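You operate a simulated robot arm through the tools that you are given. There is no shell and no other tool. Be economical: measure what you need, move in short steps, check, and stop when the job is done.

Carry out the task below with a simulated robot arm. There is one attempt and no reset: what you move stays moved.

TASK
Polish the tarnish off the brass disc with the felt block and some polish.
Fine: lay the disc on the green mat first; put the block back.
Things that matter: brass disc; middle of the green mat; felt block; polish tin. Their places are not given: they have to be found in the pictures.

It is judged by the outcome, as a careful person would: the job done as asked, and still so three seconds after it is handed in. It fails if anything else is knocked over, pushed out of place, dropped, spilled or broken.

THE ROBOT
A 6-joint arm with a two-finger parallel gripper, fixed in place. Base frame: the origin is at the foot of the arm, x ahead of it, y to its left, z up; the work surface is at about z = 760. Lengths are in mm, angles in degrees, forces in N, time in s.
With the tool pointing down near the work surface it reaches from about 240 to 640 mm from the base axis. Its first joint turns from -66.0 to 66.0 degrees. Payload 2.7 kg.
Tool frame: the origin (TCP) lies between the finger pads and is the grasp point; the fingertips stand 23 mm ahead of it; z points along the fingers, y is the line along which they close. The gripper opens to 94 mm. The fingers are 38 mm wide and 10 mm thick; the gripper's body (54 by 96 mm) begins 39 mm behind the TCP.
Orientation is told as [roll, pitch, yaw] about the base's x, y, z axes, in that order, counted from this pose: with the fingers straight down and closing along the base's y, the tool's x points along the base's -x, its y along +y and its z along -z.

THE INTERFACE
- The arm moves only by the tool drive_tool. Its argument "motion" is a list of rows, each a list of 7 numbers: the finger opening in mm, from 0 to 94, then the shift along the tool's x, y, z in units of 400 mm (1.0 is 400 mm), then the turn, a rotation vector about the tool's x, y, z in units of 60 degrees (1.0 is 60 degrees). In form: [[grip, dx, dy, dz, rx, ry, rz], ...]. A call has 1 to 12 rows; each row is the pose to reach, as a shift and turn from the pose commanded when the call began, along the tool's axes at that moment. A call with a number of a shift or a turn outside -1 to 1 is refused whole. A row lasts 0.2 s, in which the tool goes at most 50 mm and 8.6 degrees; a call with a longer step from one row to the next is refused whole, and so is a gripper value outside its range. A pose out of reach is approached as far as the arm can. The call stops where the force on the tool passes 70 N (or 10 N more than at its start, if that is more) or the arm is blocked; 0.2 s more then pass. The fingers move at their own pace (about 45 mm/s each) and stop on an object; they squeeze with about 29 N. The grip force told is the motor's: it shows also when the fingers shut on nothing. Time passes only in rows, and 0.2 s behind the last, so rows that repeat a pose let the fingers close. It gives the time, the measured TCP pose, the force on the tool (base axes), the opening and the grip force at its end, in the units of the frame above (readings bear some noise).
- Cameras (640 x 400 px; columns grow to the right, rows downward): "scene" is fixed at [99.4, -442.4, 1406.7]; the picture's right is [0.63, -0.78, 0.00], its down [-0.43, -0.35, -0.84] and it looks along [0.65, 0.53, -0.55] (base axes); focal length 319 px, centre (320, 200). "wrist" rides on the gripper at [-39, 0, -44] in the tool frame; the picture's right is [0.00, -1.00, 0.00], its down [0.97, 0.00, -0.24] and it looks along [0.24, 0.00, 0.97] (tool axes); focal length 218 px, centre (320, 200).
- capture(camera): a new picture of that camera. No time passes.
- probe_pixels(camera, pixels): for up to 12 pixels [column, row] of the newest picture of that camera ("zoom" is the newest enlarged one), the place [x, y, z] in the base frame of the surface seen there, good to about 2 mm, but the place of the scene camera against the robot may be out by one fixed shift of up to 12 mm in any direction. No time passes.
- enlarge(camera, box): a new picture of the part [left, top, right, bottom] of that camera's present view, enlarged. No time passes.
- finish_job(): hands the job in; it is judged then, once.

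Work in short steps. Measure before you move; look again where a grasp or a placing could have gone wrong, and mend it. You have 80 turns and 38 pictures in all, the two below and enlarged ones among them. Open the gripper and draw the arm clear of the work before you hand the job in, unless the task says otherwise; then end with one line.

The tools are called after "Request:" by a JSON object that holds its "op" and its "data". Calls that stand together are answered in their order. drive_tool: Moves the arm, as the interface text tells. Its arguments: {"type":"object","properties":{"motion":{"type":"array"}},"required":["motion"]} The other tools are called the same way: capture (camera) takes a picture; probe_pixels (camera, pixels) gives the place of the surface under pixels of a picture; enlarge (camera, box) takes an enlarged picture of a part of a camera's view; finish_job () hands the job in.

At the start:

```text
time: 0.0
tool_pos: [429.6, -83.0, 1036.2]
tcp_rot: [0.0, 0.0, -0.1]
ft_force: [0.6, -0.2, -0.4]
width: 94.1
gripper_force: 0.1
```

scene: 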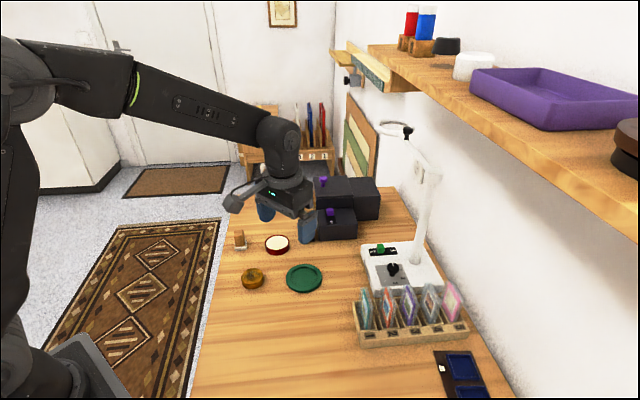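
wrist: 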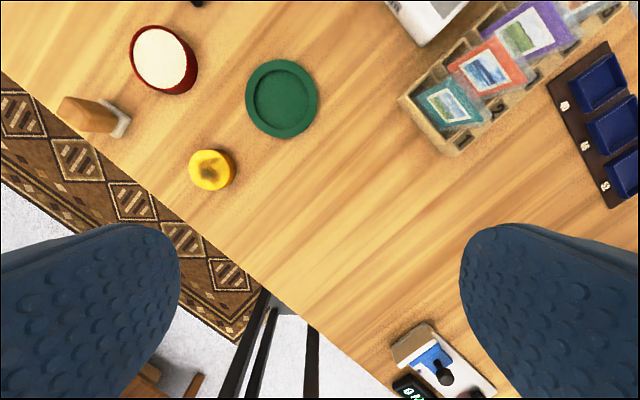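

The wrist picture shows the disc (212,170), mat (282,98), tin (163,58) and block (90,115). I enlarge and probe these.

Request:
{"op": "enlarge", "data": {"camera": "wrist", "box": [40, 10, 340, 200]}}

Request:
{"op": "enlarge", "data": {"camera": "scene", "box": [210, 200, 370, 300]}}

Request:
{"op": "probe_pixels", "data": {"camera": "wrist", "pixels": [[210, 170], [190, 170], [232, 170], [282, 100], [247, 98], [318, 98], [282, 60], [282, 136], [160, 58], [85, 115], [122, 125], [250, 180]]}}

```text
2.11 times, centred on (190, 105) of wrist
```

zoom: 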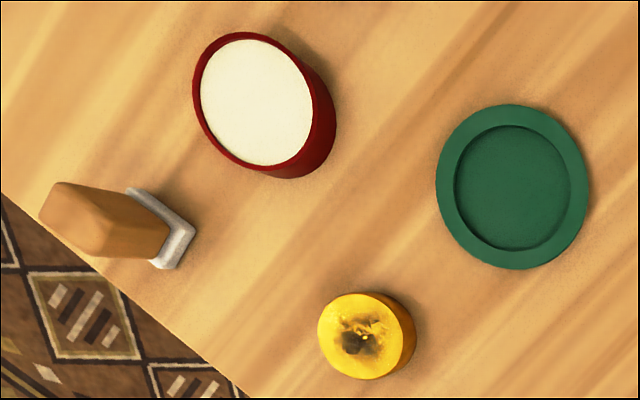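

```text
4.00 times, centred on (290, 250) of scene
```

zoom: 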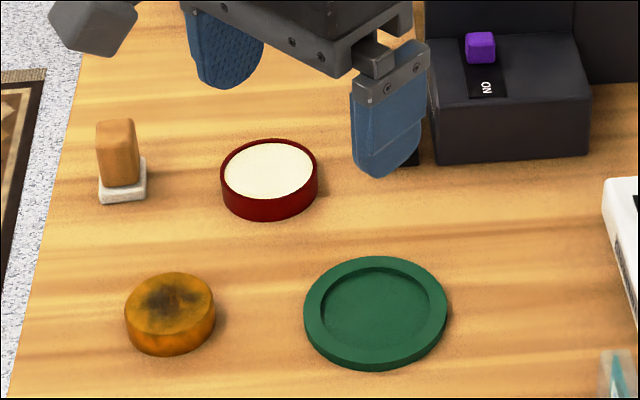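

```text
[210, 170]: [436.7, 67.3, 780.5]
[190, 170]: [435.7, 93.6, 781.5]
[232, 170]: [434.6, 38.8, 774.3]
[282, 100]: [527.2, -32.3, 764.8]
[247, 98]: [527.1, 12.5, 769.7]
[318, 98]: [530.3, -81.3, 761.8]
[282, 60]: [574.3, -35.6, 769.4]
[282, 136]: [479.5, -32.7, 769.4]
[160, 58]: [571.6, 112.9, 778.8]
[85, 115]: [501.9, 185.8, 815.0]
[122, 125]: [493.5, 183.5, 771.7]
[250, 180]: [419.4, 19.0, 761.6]
```

The disc top is centred near (437,68) at z 781, with the mat middle near (528,-32). I move above the disc and check.

Request:
{"op": "drive_tool", "data": {"motion": [[94, -0.004, 0.08, 0.07, 0, 0, 0], [94, -0.008, 0.16, 0.14, 0, 0, 0], [94, -0.012, 0.24, 0.21, 0, 0, 0], [94, -0.015, 0.31, 0.28, 0, 0, 0], [94, -0.018, 0.3775, 0.35, 0, 0, 0], [94, -0.018, 0.3775, 0.35, 0, 0, 0]]}}

Request:
{"op": "capture", "data": {"camera": "wrist"}}

```text
time: 1.4
tool_pos: [436.7, 70.0, 895.3]
tcp_rot: [0.0, 0.0, 0.1]
ft_force: [0.1, 0.2, 0.8]
width: 93.7
gripper_force: 0.0
```

```text
33 pictures are left
```

wrist: 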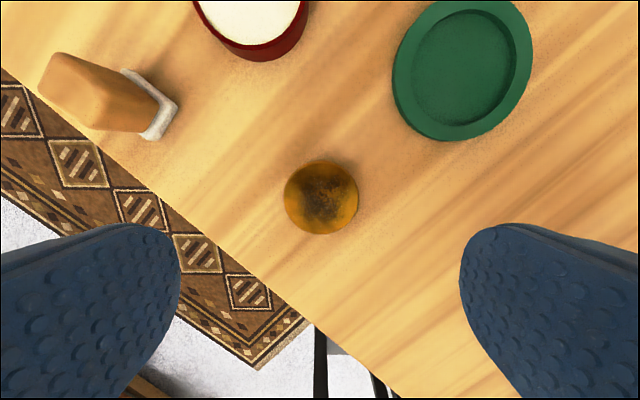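

Request:
{"op": "probe_pixels", "data": {"camera": "wrist", "pixels": [[290, 200], [320, 200], [352, 200], [320, 168], [320, 228], [463, 66], [403, 66], [520, 66], [463, 14], [463, 115], [375, 220], [463, 128]]}}

```text
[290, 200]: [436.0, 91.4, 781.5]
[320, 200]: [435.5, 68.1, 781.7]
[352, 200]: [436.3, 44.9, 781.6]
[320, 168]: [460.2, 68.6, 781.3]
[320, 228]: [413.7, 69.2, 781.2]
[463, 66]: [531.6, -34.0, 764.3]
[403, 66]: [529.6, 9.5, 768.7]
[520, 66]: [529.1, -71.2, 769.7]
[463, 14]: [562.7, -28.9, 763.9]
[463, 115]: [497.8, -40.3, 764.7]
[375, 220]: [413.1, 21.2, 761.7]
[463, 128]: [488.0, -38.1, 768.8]
```

Disc centre is at pixel (321,199) → (436.5,68), z top 781.5. I descend to TCP z≈792 (tips 769, so they will clear the mat rim) and close.

Request:
{"op": "drive_tool", "data": {"motion": [[94, 0, 0, 0.1, 0, 0, 0], [94, 0, 0, 0.2, 0, 0, 0], [94, 0, 0, 0.26, 0, 0, 0], [94, 0, 0, 0.26, 0, 0, 0], [40, 0, 0, 0.26, 0, 0, 0], [40, 0, 0, 0.26, 0, 0, 0], [40, 0, 0, 0.26, 0, 0, 0], [40, 0, 0, 0.26, 0, 0, 0]]}}

```text
time: 3.2
tool_pos: [436.4, 66.9, 791.5]
tcp_rot: [0.2, -0.1, -0.1]
ft_force: [0.3, 1.0, 0.7]
width: 57.3
gripper_force: 29.1
```

Gripped at 57.3 mm. I lift 60 mm and go over the mat, then look.

Request:
{"op": "drive_tool", "data": {"motion": [[40, 0, 0, -0.08, 0, 0, 0], [40, 0, 0, -0.16, 0, 0, 0], [40, -0.076, -0.083, -0.16, 0, 0, 0], [40, -0.152, -0.166, -0.16, 0, 0, 0], [40, -0.23, -0.25, -0.16, 0, 0, 0], [40, -0.23, -0.25, -0.16, 0, 0, 0], [40, -0.23, -0.25, -0.16, 0, 0, 0]]}}

Request:
{"op": "capture", "data": {"camera": "wrist"}}

Request:
{"op": "enlarge", "data": {"camera": "scene", "box": [210, 200, 370, 300]}}

```text
time: 4.8
tool_pos: [529.5, -30.8, 854.1]
tcp_rot: [0.0, -0.1, 0.1]
ft_force: [-0.2, 0.8, -4.5]
width: 57.2
gripper_force: 28.6
```

```text
32 pictures are left
```

wrist: 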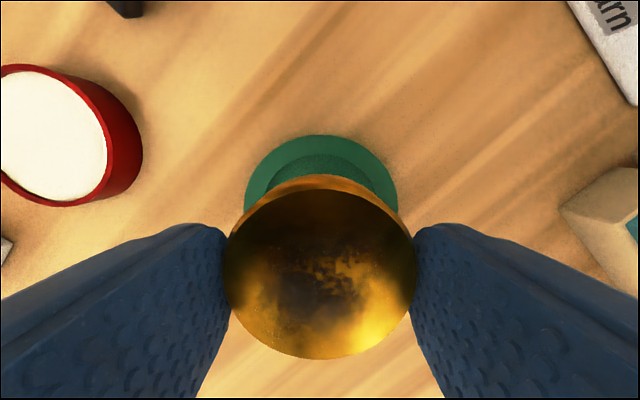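

```text
4.00 times, centred on (290, 250) of scene
```

zoom: 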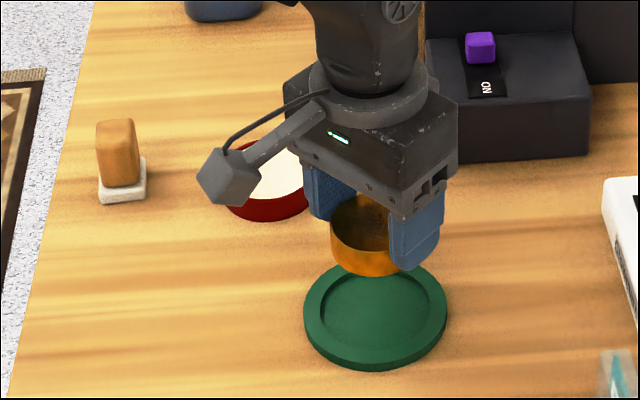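

The mat spans columns 244–398 behind the disc (middle col 321). I probe its rim to fix the middle.

Request:
{"op": "probe_pixels", "data": {"camera": "wrist", "pixels": [[321, 138], [250, 180], [392, 180], [265, 155], [375, 155], [321, 156], [321, 185], [321, 350]]}}

```text
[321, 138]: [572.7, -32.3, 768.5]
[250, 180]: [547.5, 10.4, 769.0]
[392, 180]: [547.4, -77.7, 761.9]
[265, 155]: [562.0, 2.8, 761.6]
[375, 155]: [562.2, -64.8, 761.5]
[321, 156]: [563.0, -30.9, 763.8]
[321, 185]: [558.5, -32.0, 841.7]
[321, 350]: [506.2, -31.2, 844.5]
```

Mat middle ≈ (527.5,-32); disc is about 1 mm off it. I lower to just above the recess floor.

Request:
{"op": "drive_tool", "data": {"motion": [[40, 0.003, 0, 0.06, 0, 0, 0], [40, 0.003, 0, 0.11, 0, 0, 0], [40, 0.003, 0, 0.14, 0, 0, 0], [40, 0.003, 0, 0.146, 0, 0, 0], [40, 0.003, 0, 0.148, 0, 0, 0], [40, 0.003, 0, 0.148, 0, 0, 0]]}}

```text
time: 6.2
tool_pos: [526.3, -32.2, 795.8]
tcp_rot: [0.1, 0.1, 0.0]
ft_force: [-0.6, 0.5, -4.0]
width: 57.3
gripper_force: 29.5
```

Not yet touching (force unchanged). I lower in small steps of about 0.8 mm.

Request:
{"op": "drive_tool", "data": {"motion": [[40, 0, 0, 0.002, 0, 0, 0], [40, 0, 0, 0.003, 0, 0, 0], [40, 0, 0, 0.003, 0, 0, 0]]}}

```text
time: 7.0
tool_pos: [526.4, -32.4, 795.4]
tcp_rot: [0.0, 0.0, 0.0]
ft_force: [0.1, 0.4, -5.4]
width: 57.0
gripper_force: 29.1
```

Request:
{"op": "drive_tool", "data": {"motion": [[40, 0, 0, 0.002, 0, 0, 0], [40, 0, 0, 0.003, 0, 0, 0], [40, 0, 0, 0.003, 0, 0, 0]]}}

```text
time: 7.8
tool_pos: [527.4, -32.5, 793.7]
tcp_rot: [0.0, 0.0, 0.0]
ft_force: [0.4, -0.1, -3.9]
width: 57.1
gripper_force: 28.9
```

Request:
{"op": "drive_tool", "data": {"motion": [[40, 0, 0, 0.001, 0, 0, 0], [40, 0, 0, 0.002, 0, 0, 0], [40, 0, 0, 0.003, 0, 0, 0], [40, 0, 0, 0.003, 0, 0, 0]]}}

```text
time: 8.8
tool_pos: [527.4, -32.2, 793.8]
tcp_rot: [0.0, -0.1, 0.0]
ft_force: [-10.8, 1.6, 15.1]
width: 57.2
gripper_force: 29.4
```

Contact (Fz 15 N). I release, opening gently and straight up.

Request:
{"op": "drive_tool", "data": {"motion": [[57, 0, 0, -0.0015, 0, 0, 0], [62, 0, 0, -0.0015, 0, 0, 0], [80, 0, 0, -0.0015, 0, 0, 0], [94, 0, 0, -0.0015, 0, 0, 0], [94, 0, 0, -0.08, 0, 0, 0], [94, 0, 0, -0.2, 0, 0, 0], [94, 0, 0, -0.2, 0, 0, 0]]}}

Request:
{"op": "capture", "data": {"camera": "wrist"}}

Request:
{"op": "enlarge", "data": {"camera": "scene", "box": [210, 200, 370, 300]}}

```text
time: 10.4
tool_pos: [526.9, -29.9, 875.0]
tcp_rot: [-0.1, 0.0, 0.0]
ft_force: [0.0, 0.7, 0.0]
width: 94.0
gripper_force: 0.1
```

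```text
30 pictures are left
```

wrist: 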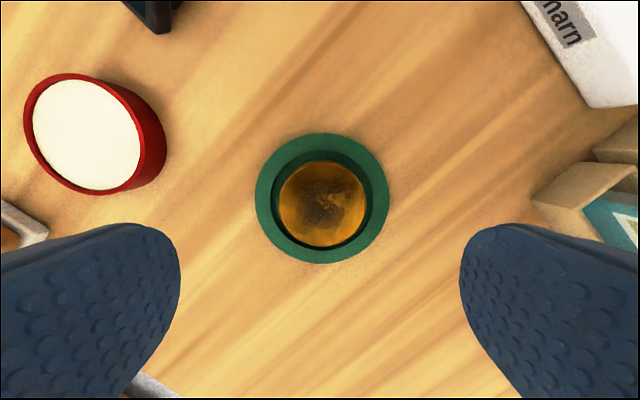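

```text
4.00 times, centred on (290, 250) of scene
```

zoom: 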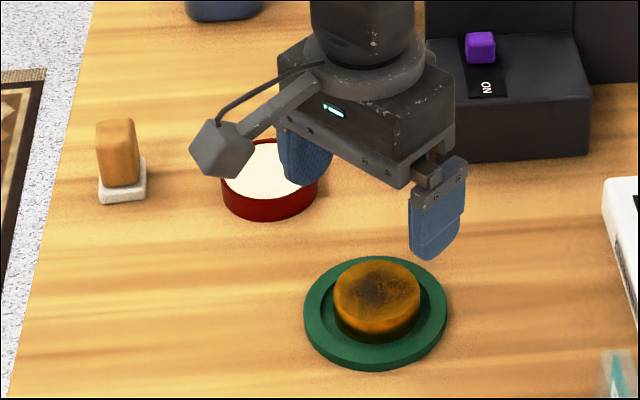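

Disc sits in the mat middle. I probe its place and the tin, then move toward the block for a look.

Request:
{"op": "probe_pixels", "data": {"camera": "wrist", "pixels": [[321, 204], [285, 204], [359, 204], [321, 166], [321, 244], [86, 134], [35, 134], [138, 134], [86, 84], [86, 184]]}}

Request:
{"op": "drive_tool", "data": {"motion": [[94, 0.007, 0.08, -0.07, 0, 0, 0], [94, 0.014, 0.18, -0.1, 0, 0, 0], [94, 0.02, 0.28, -0.1, 0, 0, 0], [94, 0.03, 0.38, -0.1, 0, 0, 0], [94, 0.04, 0.48, -0.1, 0, 0, 0], [94, 0.05, 0.54, -0.1, 0, 0, 0], [94, 0.05, 0.54, -0.1, 0, 0, 0]]}}

Request:
{"op": "capture", "data": {"camera": "wrist"}}

```text
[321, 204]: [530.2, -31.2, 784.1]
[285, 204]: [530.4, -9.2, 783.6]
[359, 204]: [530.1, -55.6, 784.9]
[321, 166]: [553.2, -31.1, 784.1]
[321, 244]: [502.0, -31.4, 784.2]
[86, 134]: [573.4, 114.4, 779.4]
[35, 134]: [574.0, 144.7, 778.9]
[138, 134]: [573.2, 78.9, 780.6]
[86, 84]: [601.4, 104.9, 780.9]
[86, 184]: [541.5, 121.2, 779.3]
```

```text
time: 12.0
tool_pos: [508.6, 184.9, 914.0]
tcp_rot: [0.0, 0.1, 0.0]
ft_force: [0.0, 0.1, -0.9]
width: 94.0
gripper_force: 0.1
```

```text
28 pictures are left
```

wrist: 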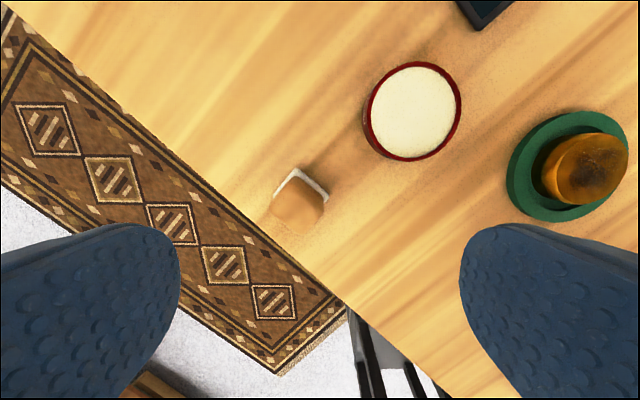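

Request:
{"op": "enlarge", "data": {"camera": "wrist", "box": [250, 150, 350, 250]}}

```text
4.00 times, centred on (300, 200) of wrist
```

zoom: 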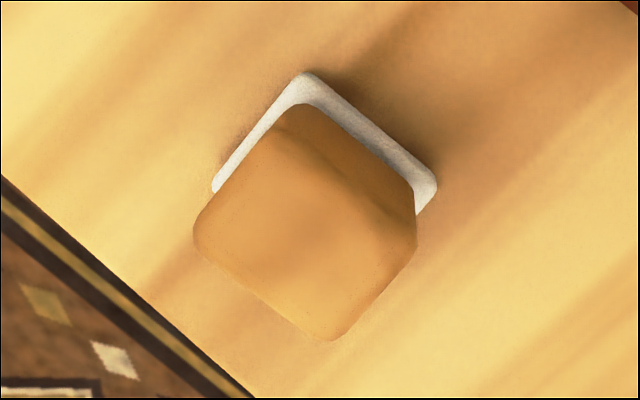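

Request:
{"op": "probe_pixels", "data": {"camera": "zoom", "pixels": [[275, 143], [408, 212], [330, 333], [203, 235], [308, 235], [305, 82], [428, 188], [222, 188], [350, 145], [390, 225], [150, 140]]}}

```text
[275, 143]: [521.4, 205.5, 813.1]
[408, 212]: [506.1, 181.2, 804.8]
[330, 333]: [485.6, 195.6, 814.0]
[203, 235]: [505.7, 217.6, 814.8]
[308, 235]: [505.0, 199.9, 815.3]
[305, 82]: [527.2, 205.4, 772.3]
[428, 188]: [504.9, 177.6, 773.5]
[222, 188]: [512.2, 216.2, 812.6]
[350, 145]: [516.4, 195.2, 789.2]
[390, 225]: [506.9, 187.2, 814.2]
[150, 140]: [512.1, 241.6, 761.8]
```

Block: felt corners (527,205) and (505,178), so its sides lie about 40° off; handle top centre ≈ (506,200), z 815. I turn the gripper by 40° above it and look again.

Request:
{"op": "drive_tool", "data": {"motion": [[94, 0, 0.01, 0, 0, 0, 0.134], [94, 0.002, 0.02, 0, 0, 0, 0.268], [94, 0.004, 0.03, 0, 0, 0, 0.4], [94, 0.004, 0.04, 0, 0, 0, 0.534], [94, 0.004, 0.04, 0, 0, 0, 0.667], [94, 0.004, 0.04, 0, 0, 0, 0.667]]}}

Request:
{"op": "capture", "data": {"camera": "wrist"}}

```text
time: 13.4
tool_pos: [506.5, 200.2, 912.8]
tcp_rot: [0.0, 0.0, -40.1]
ft_force: [-0.7, 0.3, -0.3]
width: 93.9
gripper_force: 0.1
```

```text
26 pictures are left
```

wrist: 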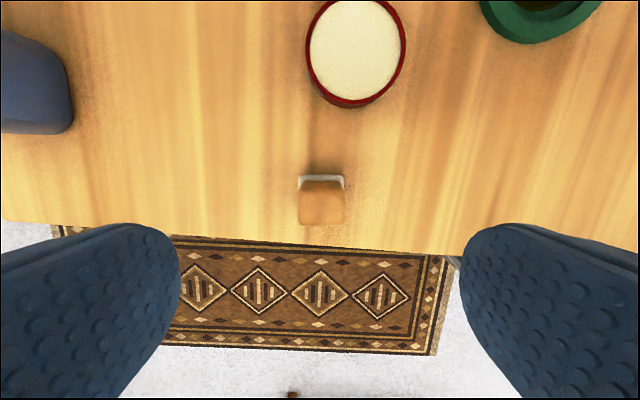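

Aligned; handle at (322,208) lies right under the TCP. I descend to z≈803 and close.

Request:
{"op": "drive_tool", "data": {"motion": [[94, 0.003, -0.002, 0.1, 0, 0, 0], [94, 0.003, -0.002, 0.2, 0, 0, 0], [94, 0.003, -0.002, 0.26, 0, 0, 0], [94, 0.003, -0.002, 0.275, 0, 0, 0], [20, 0.003, -0.002, 0.275, 0, 0, 0], [20, 0.003, -0.002, 0.275, 0, 0, 0], [20, 0.003, -0.002, 0.275, 0, 0, 0], [20, 0.003, -0.002, 0.275, 0, 0, 0], [20, 0.003, -0.002, 0.275, 0, 0, 0]]}}

Request:
{"op": "enlarge", "data": {"camera": "scene", "box": [210, 200, 370, 300]}}

```text
time: 15.4
tool_pos: [505.4, 199.3, 803.5]
tcp_rot: [0.0, 0.0, -40.0]
ft_force: [0.2, 0.3, 1.2]
width: 33.2
gripper_force: 29.0
```

```text
4.00 times, centred on (290, 250) of scene
```

zoom: 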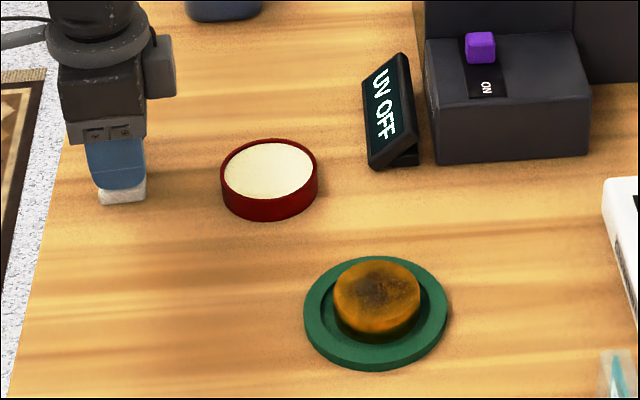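

Grip at 33 mm on the handle. I lift 60 mm and go over the tin (≈572,112).

Request:
{"op": "drive_tool", "data": {"motion": [[20, 0, 0, -0.04, 0, 0, 0], [20, 0, 0, -0.1, 0, 0, 0], [20, 0, 0, -0.15, 0, 0, 0], [20, -0.09, -0.02, -0.15, 0, 0, 0], [20, -0.18, -0.04, -0.15, 0, 0, 0], [20, -0.271, -0.0606, -0.15, 0, 0, 0], [20, -0.271, -0.0606, -0.15, 0, 0, 0], [20, -0.271, -0.0606, -0.15, 0, 0, 0]]}}

Request:
{"op": "capture", "data": {"camera": "wrist"}}

Request:
{"op": "enlarge", "data": {"camera": "scene", "box": [210, 180, 370, 280]}}

```text
time: 17.2
tool_pos: [573.3, 111.0, 861.6]
tcp_rot: [0.0, 0.0, -40.0]
ft_force: [0.2, 0.6, -0.1]
width: 33.1
gripper_force: 28.6
```

```text
24 pictures are left
```

wrist: 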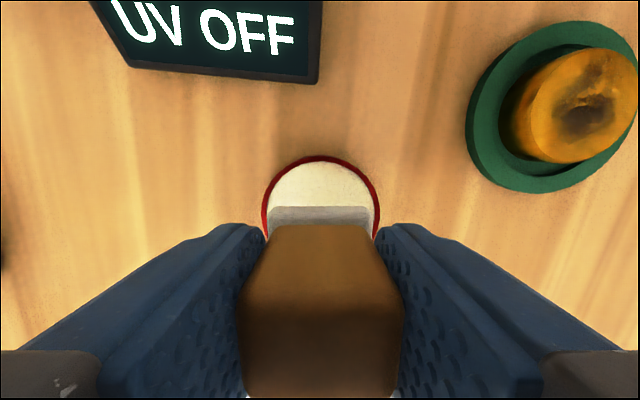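

```text
4.00 times, centred on (290, 230) of scene
```

zoom: 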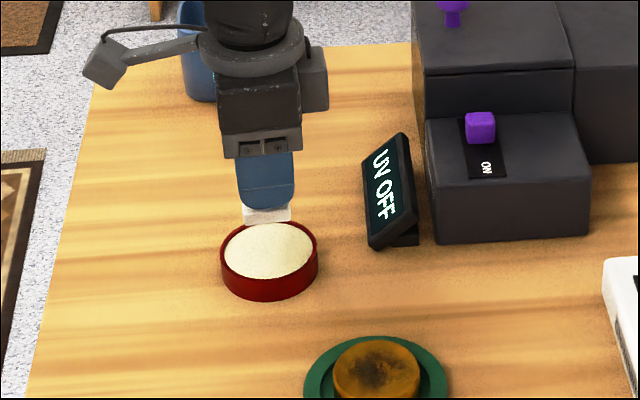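

Request:
{"op": "probe_pixels", "data": {"camera": "wrist", "pixels": [[320, 159], [320, 168], [264, 210], [377, 210], [320, 190], [320, 214]]}}

```text
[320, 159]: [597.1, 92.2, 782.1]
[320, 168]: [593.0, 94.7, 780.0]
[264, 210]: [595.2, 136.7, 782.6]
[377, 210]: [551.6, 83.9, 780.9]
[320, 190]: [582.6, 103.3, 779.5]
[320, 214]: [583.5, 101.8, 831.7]
```

Felt is centred in the tin. I lower slowly to the polish surface (≈779.5, i.e. TCP ≈ 821.5).

Request:
{"op": "drive_tool", "data": {"motion": [[20, 0, 0, 0.05, 0, 0, 0], [20, 0, 0, 0.09, 0, 0, 0], [20, 0, 0, 0.1, 0, 0, 0], [20, 0, 0, 0.104, 0, 0, 0], [20, 0, 0, 0.106, 0, 0, 0], [20, 0, 0, 0.106, 0, 0, 0]]}}

```text
time: 18.6
tool_pos: [572.3, 112.7, 821.8]
tcp_rot: [0.0, -0.1, -40.0]
ft_force: [-3.8, -1.3, 12.7]
width: 33.2
gripper_force: 28.8
```

Contact at 12.7 N. I dwell shortly, lift, and look at the felt.

Request:
{"op": "drive_tool", "data": {"motion": [[20, 0, 0, 0, 0, 0, 0], [20, 0, 0, 0, 0, 0, 0], [20, 0, 0, -0.02, 0, 0, 0], [20, 0, 0, -0.1, 0, 0, 0], [20, 0, 0, -0.15, 0, 0, 0], [20, 0, 0, -0.15, 0, 0, 0]]}}

Request:
{"op": "enlarge", "data": {"camera": "scene", "box": [210, 180, 370, 280]}}

```text
time: 20.0
tool_pos: [571.7, 110.9, 879.4]
tcp_rot: [-0.2, -0.1, -40.0]
ft_force: [-0.4, 0.5, -1.3]
width: 33.3
gripper_force: 29.1
```

```text
4.00 times, centred on (290, 230) of scene
```

zoom: 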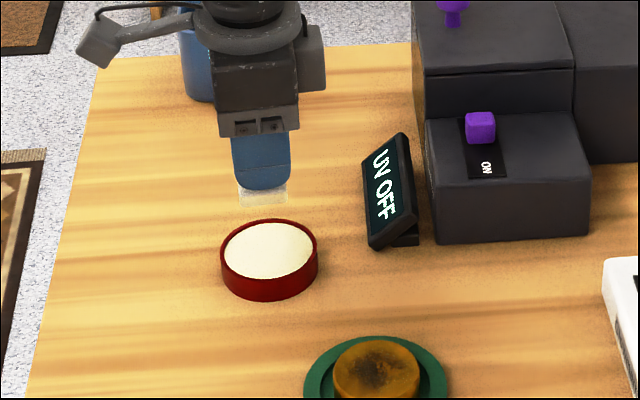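

The felt now carries cream polish. I move over the disc (528,-32), keeping height.

Request:
{"op": "drive_tool", "data": {"motion": [[20, -0.037, -0.0865, 0, 0, 0, 0], [20, -0.074, -0.173, 0, 0, 0, 0], [20, -0.111, -0.26, 0.03, 0, 0, 0], [20, -0.148, -0.346, 0.08, 0, 0, 0], [20, -0.148, -0.346, 0.1, 0, 0, 0], [20, -0.148, -0.346, 0.1, 0, 0, 0]]}}

Request:
{"op": "capture", "data": {"camera": "wrist"}}

```text
time: 21.4
tool_pos: [527.3, -33.3, 839.9]
tcp_rot: [0.0, 0.0, -40.0]
ft_force: [-0.1, -0.1, 0.5]
width: 33.3
gripper_force: 29.1
```

```text
21 pictures are left
```

wrist: 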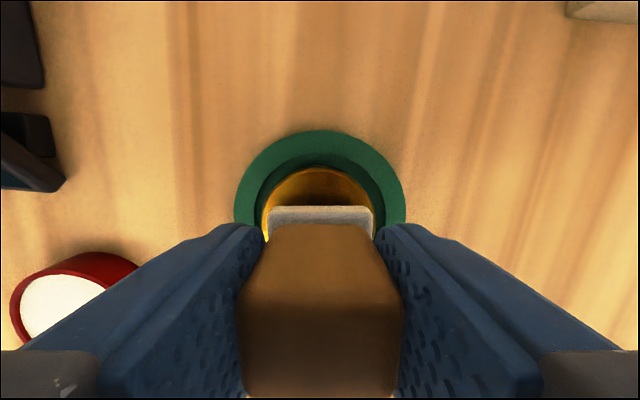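

Centred. I lower to light contact.

Request:
{"op": "drive_tool", "data": {"motion": [[20, 0, 0, 0.02, 0, 0, 0], [20, 0, 0, 0.032, 0, 0, 0], [20, 0, 0, 0.036, 0, 0, 0], [20, 0, 0, 0.037, 0, 0, 0], [20, 0, 0, 0.037, 0, 0, 0]]}}

```text
time: 22.6
tool_pos: [528.5, -33.1, 825.9]
tcp_rot: [-0.1, 0.0, -40.0]
ft_force: [-0.7, -1.1, 2.7]
width: 33.2
gripper_force: 29.3
```

Light touch. I press ~0.5 mm more and rub with ±10 mm strokes.

Request:
{"op": "drive_tool", "data": {"motion": [[20, 0, 0, 0.0015, 0, 0, 0], [20, 0.025, 0, 0.0015, 0, 0, 0], [20, 0, 0, 0.0015, 0, 0, 0], [20, -0.025, 0, 0.0015, 0, 0, 0], [20, 0, 0, 0.0015, 0, 0, 0], [20, 0, 0.025, 0.0015, 0, 0, 0], [20, 0, 0, 0.0015, 0, 0, 0], [20, 0, -0.025, 0.0015, 0, 0, 0], [20, 0, 0, 0.0015, 0, 0, 0]]}}

Request:
{"op": "enlarge", "data": {"camera": "scene", "box": [240, 220, 370, 300]}}

```text
time: 24.6
tool_pos: [527.3, -33.3, 826.0]
tcp_rot: [0.0, -0.1, -40.1]
ft_force: [-4.2, -7.0, 18.1]
width: 33.4
gripper_force: 29.3
```

```text
4.92 times, centred on (305, 260) of scene
```

zoom: 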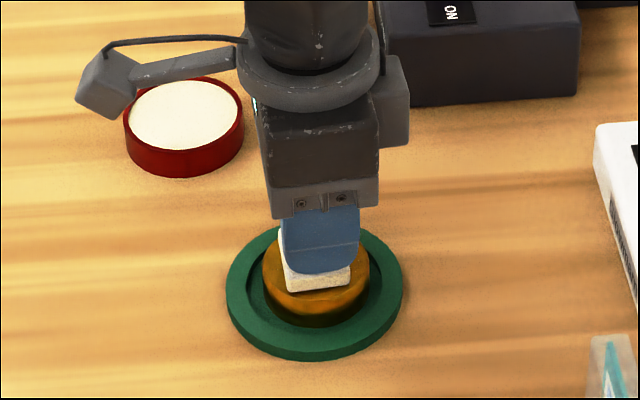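

Force 18 N, disc still in place. I add a round of circular strokes and then lift to inspect.

Request:
{"op": "drive_tool", "data": {"motion": [[20, 0.028, 0, 0, 0, 0, 0], [20, 0.02, 0.02, 0, 0, 0, 0], [20, 0, 0.028, 0, 0, 0, 0], [20, -0.02, 0.02, 0, 0, 0, 0], [20, -0.028, 0, 0, 0, 0, 0], [20, -0.02, -0.02, 0, 0, 0, 0], [20, 0, -0.028, 0, 0, 0, 0], [20, 0.02, -0.02, 0, 0, 0, 0], [20, 0.028, 0, 0, 0, 0, 0], [20, 0, 0, 0, 0, 0, 0], [20, -0.028, 0, 0, 0, 0, 0], [20, 0, 0, 0, 0, 0, 0]]}}

Request:
{"op": "drive_tool", "data": {"motion": [[20, 0, 0, -0.02, 0, 0, 0], [20, 0, 0, -0.1, 0, 0, 0], [20, 0.07, 0.07, -0.12, 0, 0, 0], [20, 0.13, 0.14, -0.12, 0, 0, 0], [20, 0.15, 0.2, -0.12, 0, 0, 0], [20, 0.15, 0.2, -0.12, 0, 0, 0]]}}

Request:
{"op": "enlarge", "data": {"camera": "scene", "box": [240, 220, 370, 300]}}

Request:
{"op": "capture", "data": {"camera": "wrist"}}

```text
time: 27.2
tool_pos: [528.1, -33.2, 824.9]
tcp_rot: [0.1, -0.2, -40.1]
ft_force: [4.3, -6.0, 15.7]
width: 33.2
gripper_force: 29.0
```

```text
time: 28.6
tool_pos: [535.0, 68.5, 871.8]
tcp_rot: [0.0, 0.0, -40.0]
ft_force: [0.4, -0.9, -0.3]
width: 33.3
gripper_force: 29.0
```

```text
4.92 times, centred on (305, 260) of scene
```

zoom: 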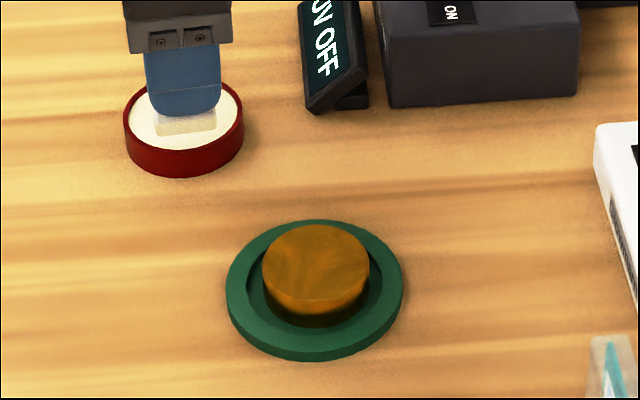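

```text
18 pictures are left
```

wrist: 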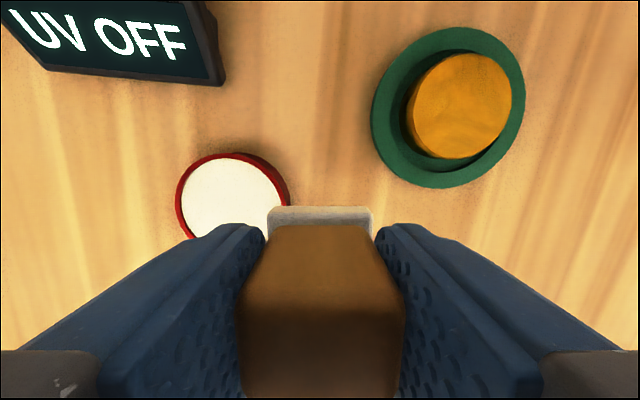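

The dark stain is gone; I look closely for remains.

Request:
{"op": "enlarge", "data": {"camera": "wrist", "box": [390, 40, 530, 170]}}

Request:
{"op": "enlarge", "data": {"camera": "scene", "box": [280, 255, 330, 295]}}

```text
3.08 times, centred on (460, 105) of wrist
```

zoom: 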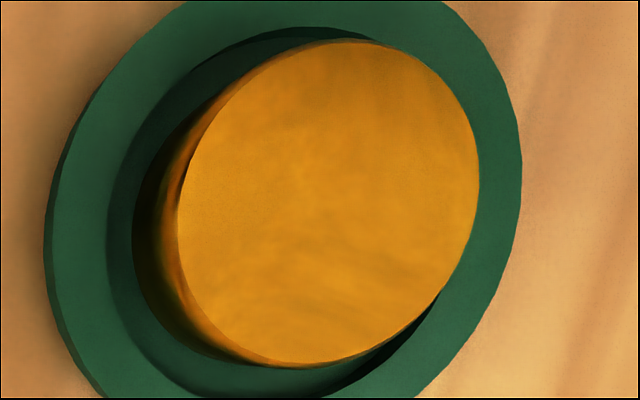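

```text
10.00 times, centred on (305, 275) of scene
```

zoom: 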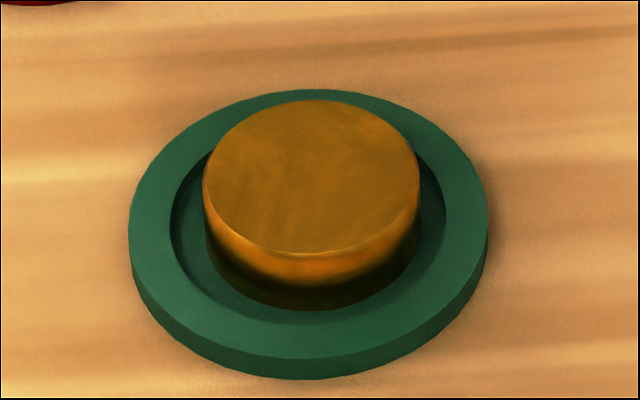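

Only faint clouding remains. I return for another round of rubbing with wider strokes to be thorough.

Request:
{"op": "drive_tool", "data": {"motion": [[20, -0.05, -0.07, 0, 0, 0, 0], [20, -0.1, -0.14, 0, 0, 0, 0], [20, -0.15, -0.2, 0, 0, 0, 0], [20, -0.15, -0.2, 0, 0, 0, 0], [20, -0.15, -0.2, 0.08, 0, 0, 0], [20, -0.15, -0.2, 0.11, 0, 0, 0], [20, -0.15, -0.2, 0.118, 0, 0, 0], [20, -0.15, -0.2, 0.12, 0, 0, 0], [20, -0.15, -0.2, 0.12, 0, 0, 0]]}}

Request:
{"op": "drive_tool", "data": {"motion": [[20, 0.03, 0, 0, 0, 0, 0], [20, 0.021, 0.021, 0, 0, 0, 0], [20, 0, 0.03, 0, 0, 0, 0], [20, -0.021, 0.021, 0, 0, 0, 0], [20, -0.03, 0, 0, 0, 0, 0], [20, -0.021, -0.021, 0, 0, 0, 0], [20, 0, -0.03, 0, 0, 0, 0], [20, 0.021, -0.021, 0, 0, 0, 0], [20, 0, 0.03, 0, 0, 0, 0], [20, 0, -0.03, 0, 0, 0, 0], [20, 0, 0.03, 0, 0, 0, 0], [20, 0, 0, 0, 0, 0, 0]]}}

Request:
{"op": "drive_tool", "data": {"motion": [[20, 0.03, 0.0, 0, 0, 0, 0], [20, -0.03, 0.01, 0, 0, 0, 0], [20, 0.03, 0.01, 0, 0, 0, 0], [20, -0.03, -0.01, 0, 0, 0, 0], [20, 0.03, -0.01, 0, 0, 0, 0], [20, 0.021, 0.021, 0, 0, 0, 0], [20, -0.021, -0.021, 0, 0, 0, 0], [20, 0, -0.03, 0, 0, 0, 0], [20, 0.021, -0.021, 0, 0, 0, 0], [20, -0.021, 0.021, 0, 0, 0, 0], [20, 0, 0, 0, 0, 0, 0]]}}

Request:
{"op": "drive_tool", "data": {"motion": [[20, 0, 0, -0.02, 0, 0, 0], [20, 0, 0, -0.1, 0, 0, 0], [20, 0.07, 0.07, -0.14, 0, 0, 0], [20, 0.13, 0.14, -0.14, 0, 0, 0], [20, 0.15, 0.2, -0.14, 0, 0, 0], [20, 0.15, 0.2, -0.14, 0, 0, 0]]}}

Request:
{"op": "enlarge", "data": {"camera": "scene", "box": [280, 255, 330, 295]}}

Request:
{"op": "enlarge", "data": {"camera": "wrist", "box": [380, 30, 530, 190]}}

```text
time: 30.6
tool_pos: [527.7, -32.4, 824.7]
tcp_rot: [0.0, 0.0, -40.0]
ft_force: [0.7, -0.1, -1.3]
width: 33.4
gripper_force: 28.8
```

```text
time: 33.2
tool_pos: [528.7, -31.0, 826.5]
tcp_rot: [0.0, 0.0, -40.1]
ft_force: [-0.5, 0.7, -0.7]
width: 33.3
gripper_force: 29.5
```

```text
time: 35.6
tool_pos: [528.2, -30.3, 825.5]
tcp_rot: [-0.1, 0.0, -40.0]
ft_force: [0.1, 0.8, 2.1]
width: 33.4
gripper_force: 28.7
```

```text
time: 37.0
tool_pos: [532.6, 66.0, 879.2]
tcp_rot: [0.0, 0.1, -40.2]
ft_force: [-0.6, -0.9, -1.0]
width: 33.3
gripper_force: 29.5
```

```text
10.00 times, centred on (305, 275) of scene
```

zoom: 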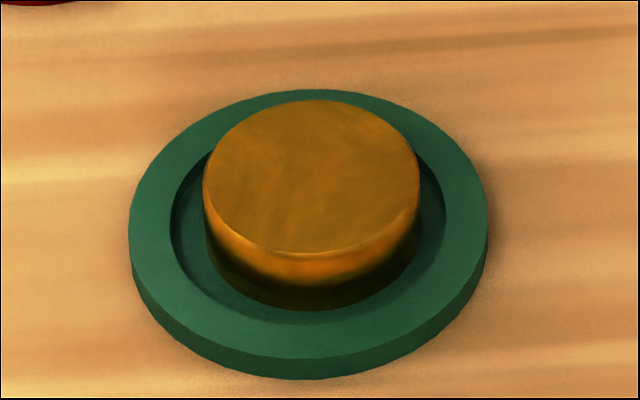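

```text
2.50 times, centred on (455, 110) of wrist
```

zoom: 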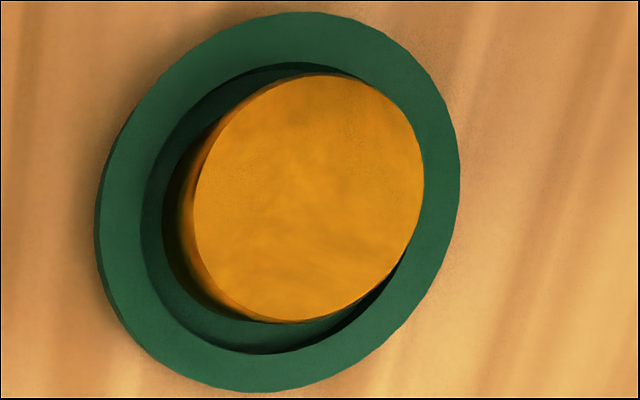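

No change, but this round had almost no force (≈0 N). I repeat it pressing about 1 mm lower.

Request:
{"op": "drive_tool", "data": {"motion": [[20, -0.05, -0.07, 0, 0, 0, 0], [20, -0.1, -0.14, 0, 0, 0, 0], [20, -0.15, -0.2, 0, 0, 0, 0], [20, -0.15, -0.2, 0, 0, 0, 0], [20, -0.15, -0.2, 0.08, 0, 0, 0], [20, -0.15, -0.2, 0.13, 0, 0, 0], [20, -0.15, -0.2, 0.14, 0, 0, 0], [20, -0.15, -0.2, 0.142, 0, 0, 0], [20, -0.15, -0.2, 0.142, 0, 0, 0]]}}

```text
time: 39.0
tool_pos: [528.2, -32.6, 824.6]
tcp_rot: [0.1, -0.1, -40.1]
ft_force: [-5.6, 1.6, 21.2]
width: 33.4
gripper_force: 29.5
```

Request:
{"op": "drive_tool", "data": {"motion": [[20, 0.028, 0, -0.0005, 0, 0, 0], [20, 0.02, 0.02, -0.0005, 0, 0, 0], [20, 0, 0.028, -0.0005, 0, 0, 0], [20, -0.02, 0.02, -0.0005, 0, 0, 0], [20, -0.028, 0, -0.0005, 0, 0, 0], [20, -0.02, -0.02, -0.0005, 0, 0, 0], [20, 0, -0.028, -0.0005, 0, 0, 0], [20, 0.02, -0.02, -0.0005, 0, 0, 0], [20, 0.028, 0, -0.0005, 0, 0, 0], [20, -0.02, 0.02, -0.0005, 0, 0, 0], [20, 0.02, -0.02, -0.0005, 0, 0, 0], [20, 0, 0, -0.0005, 0, 0, 0]]}}

Request:
{"op": "drive_tool", "data": {"motion": [[20, 0, 0, -0.02, 0, 0, 0], [20, 0, 0, -0.1, 0, 0, 0], [20, 0.07, 0.07, -0.14, 0, 0, 0], [20, 0.13, 0.14, -0.14, 0, 0, 0], [20, 0.15, 0.2, -0.14, 0, 0, 0], [20, 0.15, 0.2, -0.14, 0, 0, 0]]}}

Request:
{"op": "enlarge", "data": {"camera": "scene", "box": [280, 255, 330, 295]}}

Request:
{"op": "enlarge", "data": {"camera": "wrist", "box": [380, 30, 530, 190]}}

```text
time: 41.6
tool_pos: [527.7, -33.9, 824.7]
tcp_rot: [-0.1, -0.1, -40.2]
ft_force: [-11.8, -3.4, 30.3]
width: 33.5
gripper_force: 28.9
```

```text
time: 43.0
tool_pos: [535.4, 67.4, 880.6]
tcp_rot: [0.0, -0.1, -40.1]
ft_force: [0.3, 0.1, -0.3]
width: 33.1
gripper_force: 28.4
```

```text
10.00 times, centred on (305, 275) of scene
```

zoom: 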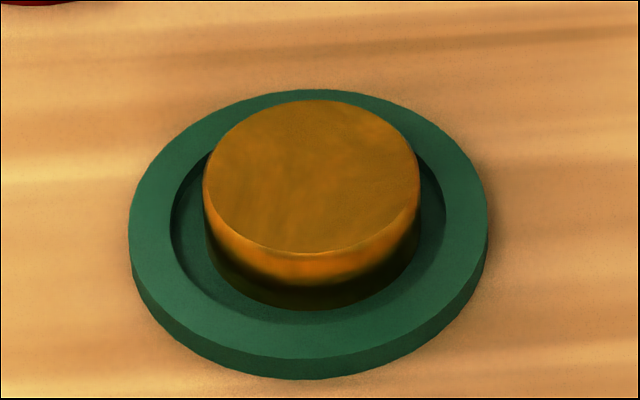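

```text
2.50 times, centred on (455, 110) of wrist
```

zoom: 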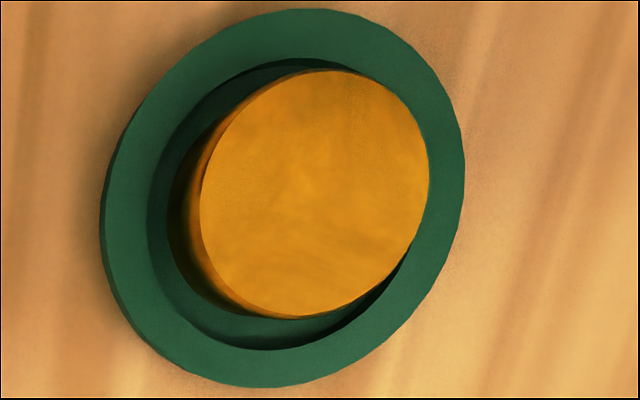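

Unchanged, so the surface is clean brass; disc still centred. I carry the block back above its first place (504.6,200.2).

Request:
{"op": "drive_tool", "data": {"motion": [[20, 0.067, 0.052, 0, 0, 0, 0], [20, 0.134, 0.103, 0, 0, 0, 0], [20, 0.2, 0.155, 0, 0, 0, 0], [20, 0.269, 0.206, 0, 0, 0, 0], [20, 0.269, 0.206, 0.05, 0, 0, 0], [20, 0.269, 0.206, 0.15, 0, 0, 0], [20, 0.269, 0.206, 0.185, 0, 0, 0], [20, 0.269, 0.206, 0.185, 0, 0, 0]]}}

Request:
{"op": "enlarge", "data": {"camera": "scene", "box": [210, 200, 370, 300]}}

```text
time: 44.8
tool_pos: [505.0, 198.9, 806.1]
tcp_rot: [0.0, 0.1, -40.1]
ft_force: [-0.4, 0.1, -0.4]
width: 33.3
gripper_force: 29.2
```

```text
4.00 times, centred on (290, 250) of scene
```

zoom: 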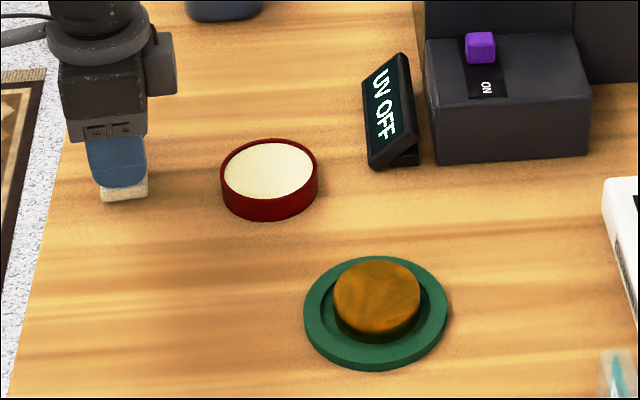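

It hangs a few mm above its place. I lower in fine steps to contact.

Request:
{"op": "drive_tool", "data": {"motion": [[20, 0, 0, 0.004, 0, 0, 0], [20, 0, 0, 0.006, 0, 0, 0], [20, 0, 0, 0.008, 0, 0, 0], [20, 0, 0, 0.009, 0, 0, 0], [20, 0, 0, 0.009, 0, 0, 0]]}}

```text
time: 46.0
tool_pos: [504.4, 199.2, 802.3]
tcp_rot: [0.1, 0.0, -39.9]
ft_force: [0.5, -0.3, -1.3]
width: 33.6
gripper_force: 29.1
```

Request:
{"op": "drive_tool", "data": {"motion": [[20, 0, 0, 0.001, 0, 0, 0], [20, 0, 0, 0.002, 0, 0, 0], [20, 0, 0, 0.002, 0, 0, 0]]}}

```text
time: 46.8
tool_pos: [504.9, 200.0, 802.5]
tcp_rot: [0.0, 0.0, -40.0]
ft_force: [-1.3, -0.1, 2.3]
width: 33.5
gripper_force: 29.2
```

Light contact (about 2 N). I open and rise straight up.

Request:
{"op": "drive_tool", "data": {"motion": [[36, 0, 0, 0, 0, 0, 0], [50, 0, 0, 0, 0, 0, 0], [80, 0, 0, 0, 0, 0, 0], [80, 0, 0, 0, 0, 0, 0], [80, 0, 0, -0.08, 0, 0, 0], [80, 0, 0, -0.2, 0, 0, 0], [80, 0, 0, -0.3, 0, 0, 0], [80, 0.02, 0, -0.4, 0, 0, 0], [80, 0.1, 0, -0.45, 0, 0, 0], [80, 0.1, 0, -0.45, 0, 0, 0]]}}

Request:
{"op": "enlarge", "data": {"camera": "scene", "box": [210, 200, 370, 300]}}

Request:
{"op": "capture", "data": {"camera": "wrist"}}

```text
time: 49.0
tool_pos: [472.4, 224.7, 982.5]
tcp_rot: [0.0, 0.0, -40.0]
ft_force: [-0.3, -0.2, -0.5]
width: 79.9
gripper_force: 0.0
```

```text
4.00 times, centred on (290, 250) of scene
```

zoom: 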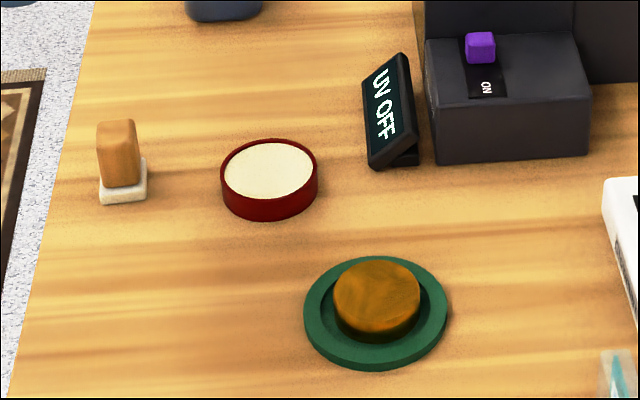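

```text
9 pictures are left
```

wrist: 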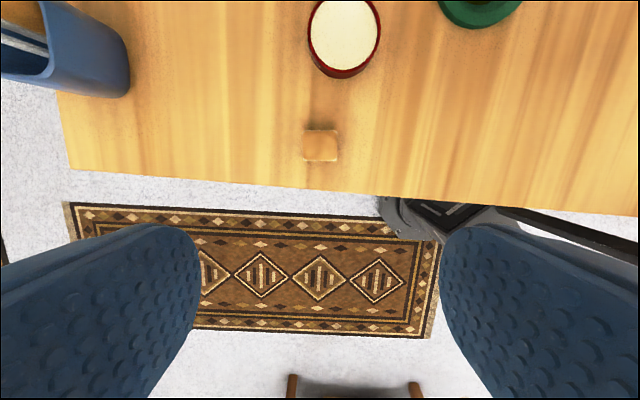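

The block is back upright in place. I return to the start pose and compare the disc under the first view's lighting.

Request:
{"op": "drive_tool", "data": {"motion": [[90, -0.0516, -0.0824, -0.017, 0, 0, -0.083], [90, -0.103, -0.165, -0.034, 0, 0, -0.167], [90, -0.155, -0.247, -0.05, 0, 0, -0.25], [90, -0.206, -0.33, -0.067, 0, 0, -0.333], [90, -0.258, -0.412, -0.084, 0, 0, -0.417], [90, -0.309, -0.494, -0.1, 0, 0, -0.5], [90, -0.361, -0.577, -0.118, 0, 0, -0.583], [90, -0.4125, -0.659, -0.135, 0, 0, -0.667], [90, -0.4125, -0.659, -0.135, 0, 0, -0.667]]}}

Request:
{"op": "enlarge", "data": {"camera": "wrist", "box": [40, 10, 340, 200]}}

Request:
{"op": "enlarge", "data": {"camera": "wrist", "box": [240, 60, 320, 140]}}

```text
time: 51.0
tool_pos: [430.9, -83.7, 1036.5]
tcp_rot: [0.0, 0.0, 0.2]
ft_force: [-0.7, -0.9, -0.2]
width: 90.1
gripper_force: 0.2
```

```text
2.11 times, centred on (190, 105) of wrist
```

zoom: 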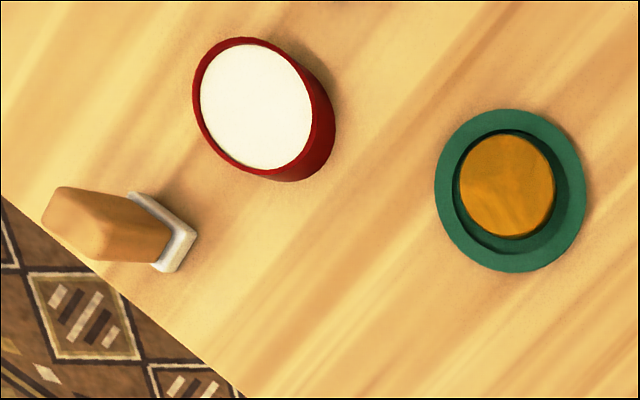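

```text
5.00 times, centred on (280, 100) of wrist
```

zoom: 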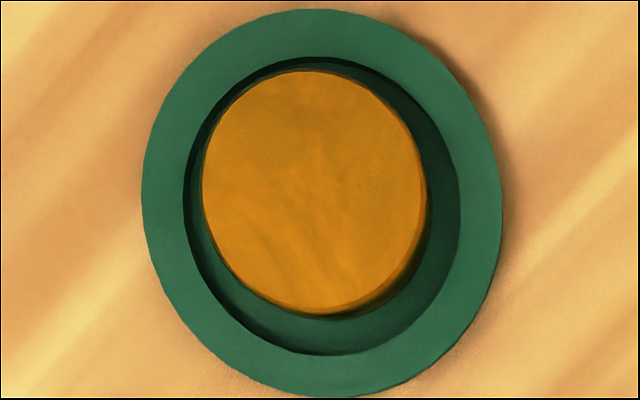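

The disc is evenly clean brass in the middle of the mat, and the block and tin are in their first places. Handing in.

Request:
{"op": "finish_job", "data": {}}

```text
The job is handed in.
```

The tarnish is off the brass disc, which lies in the middle of the green mat; the felt block is back in its place, the tin was not moved, and the job is handed in.
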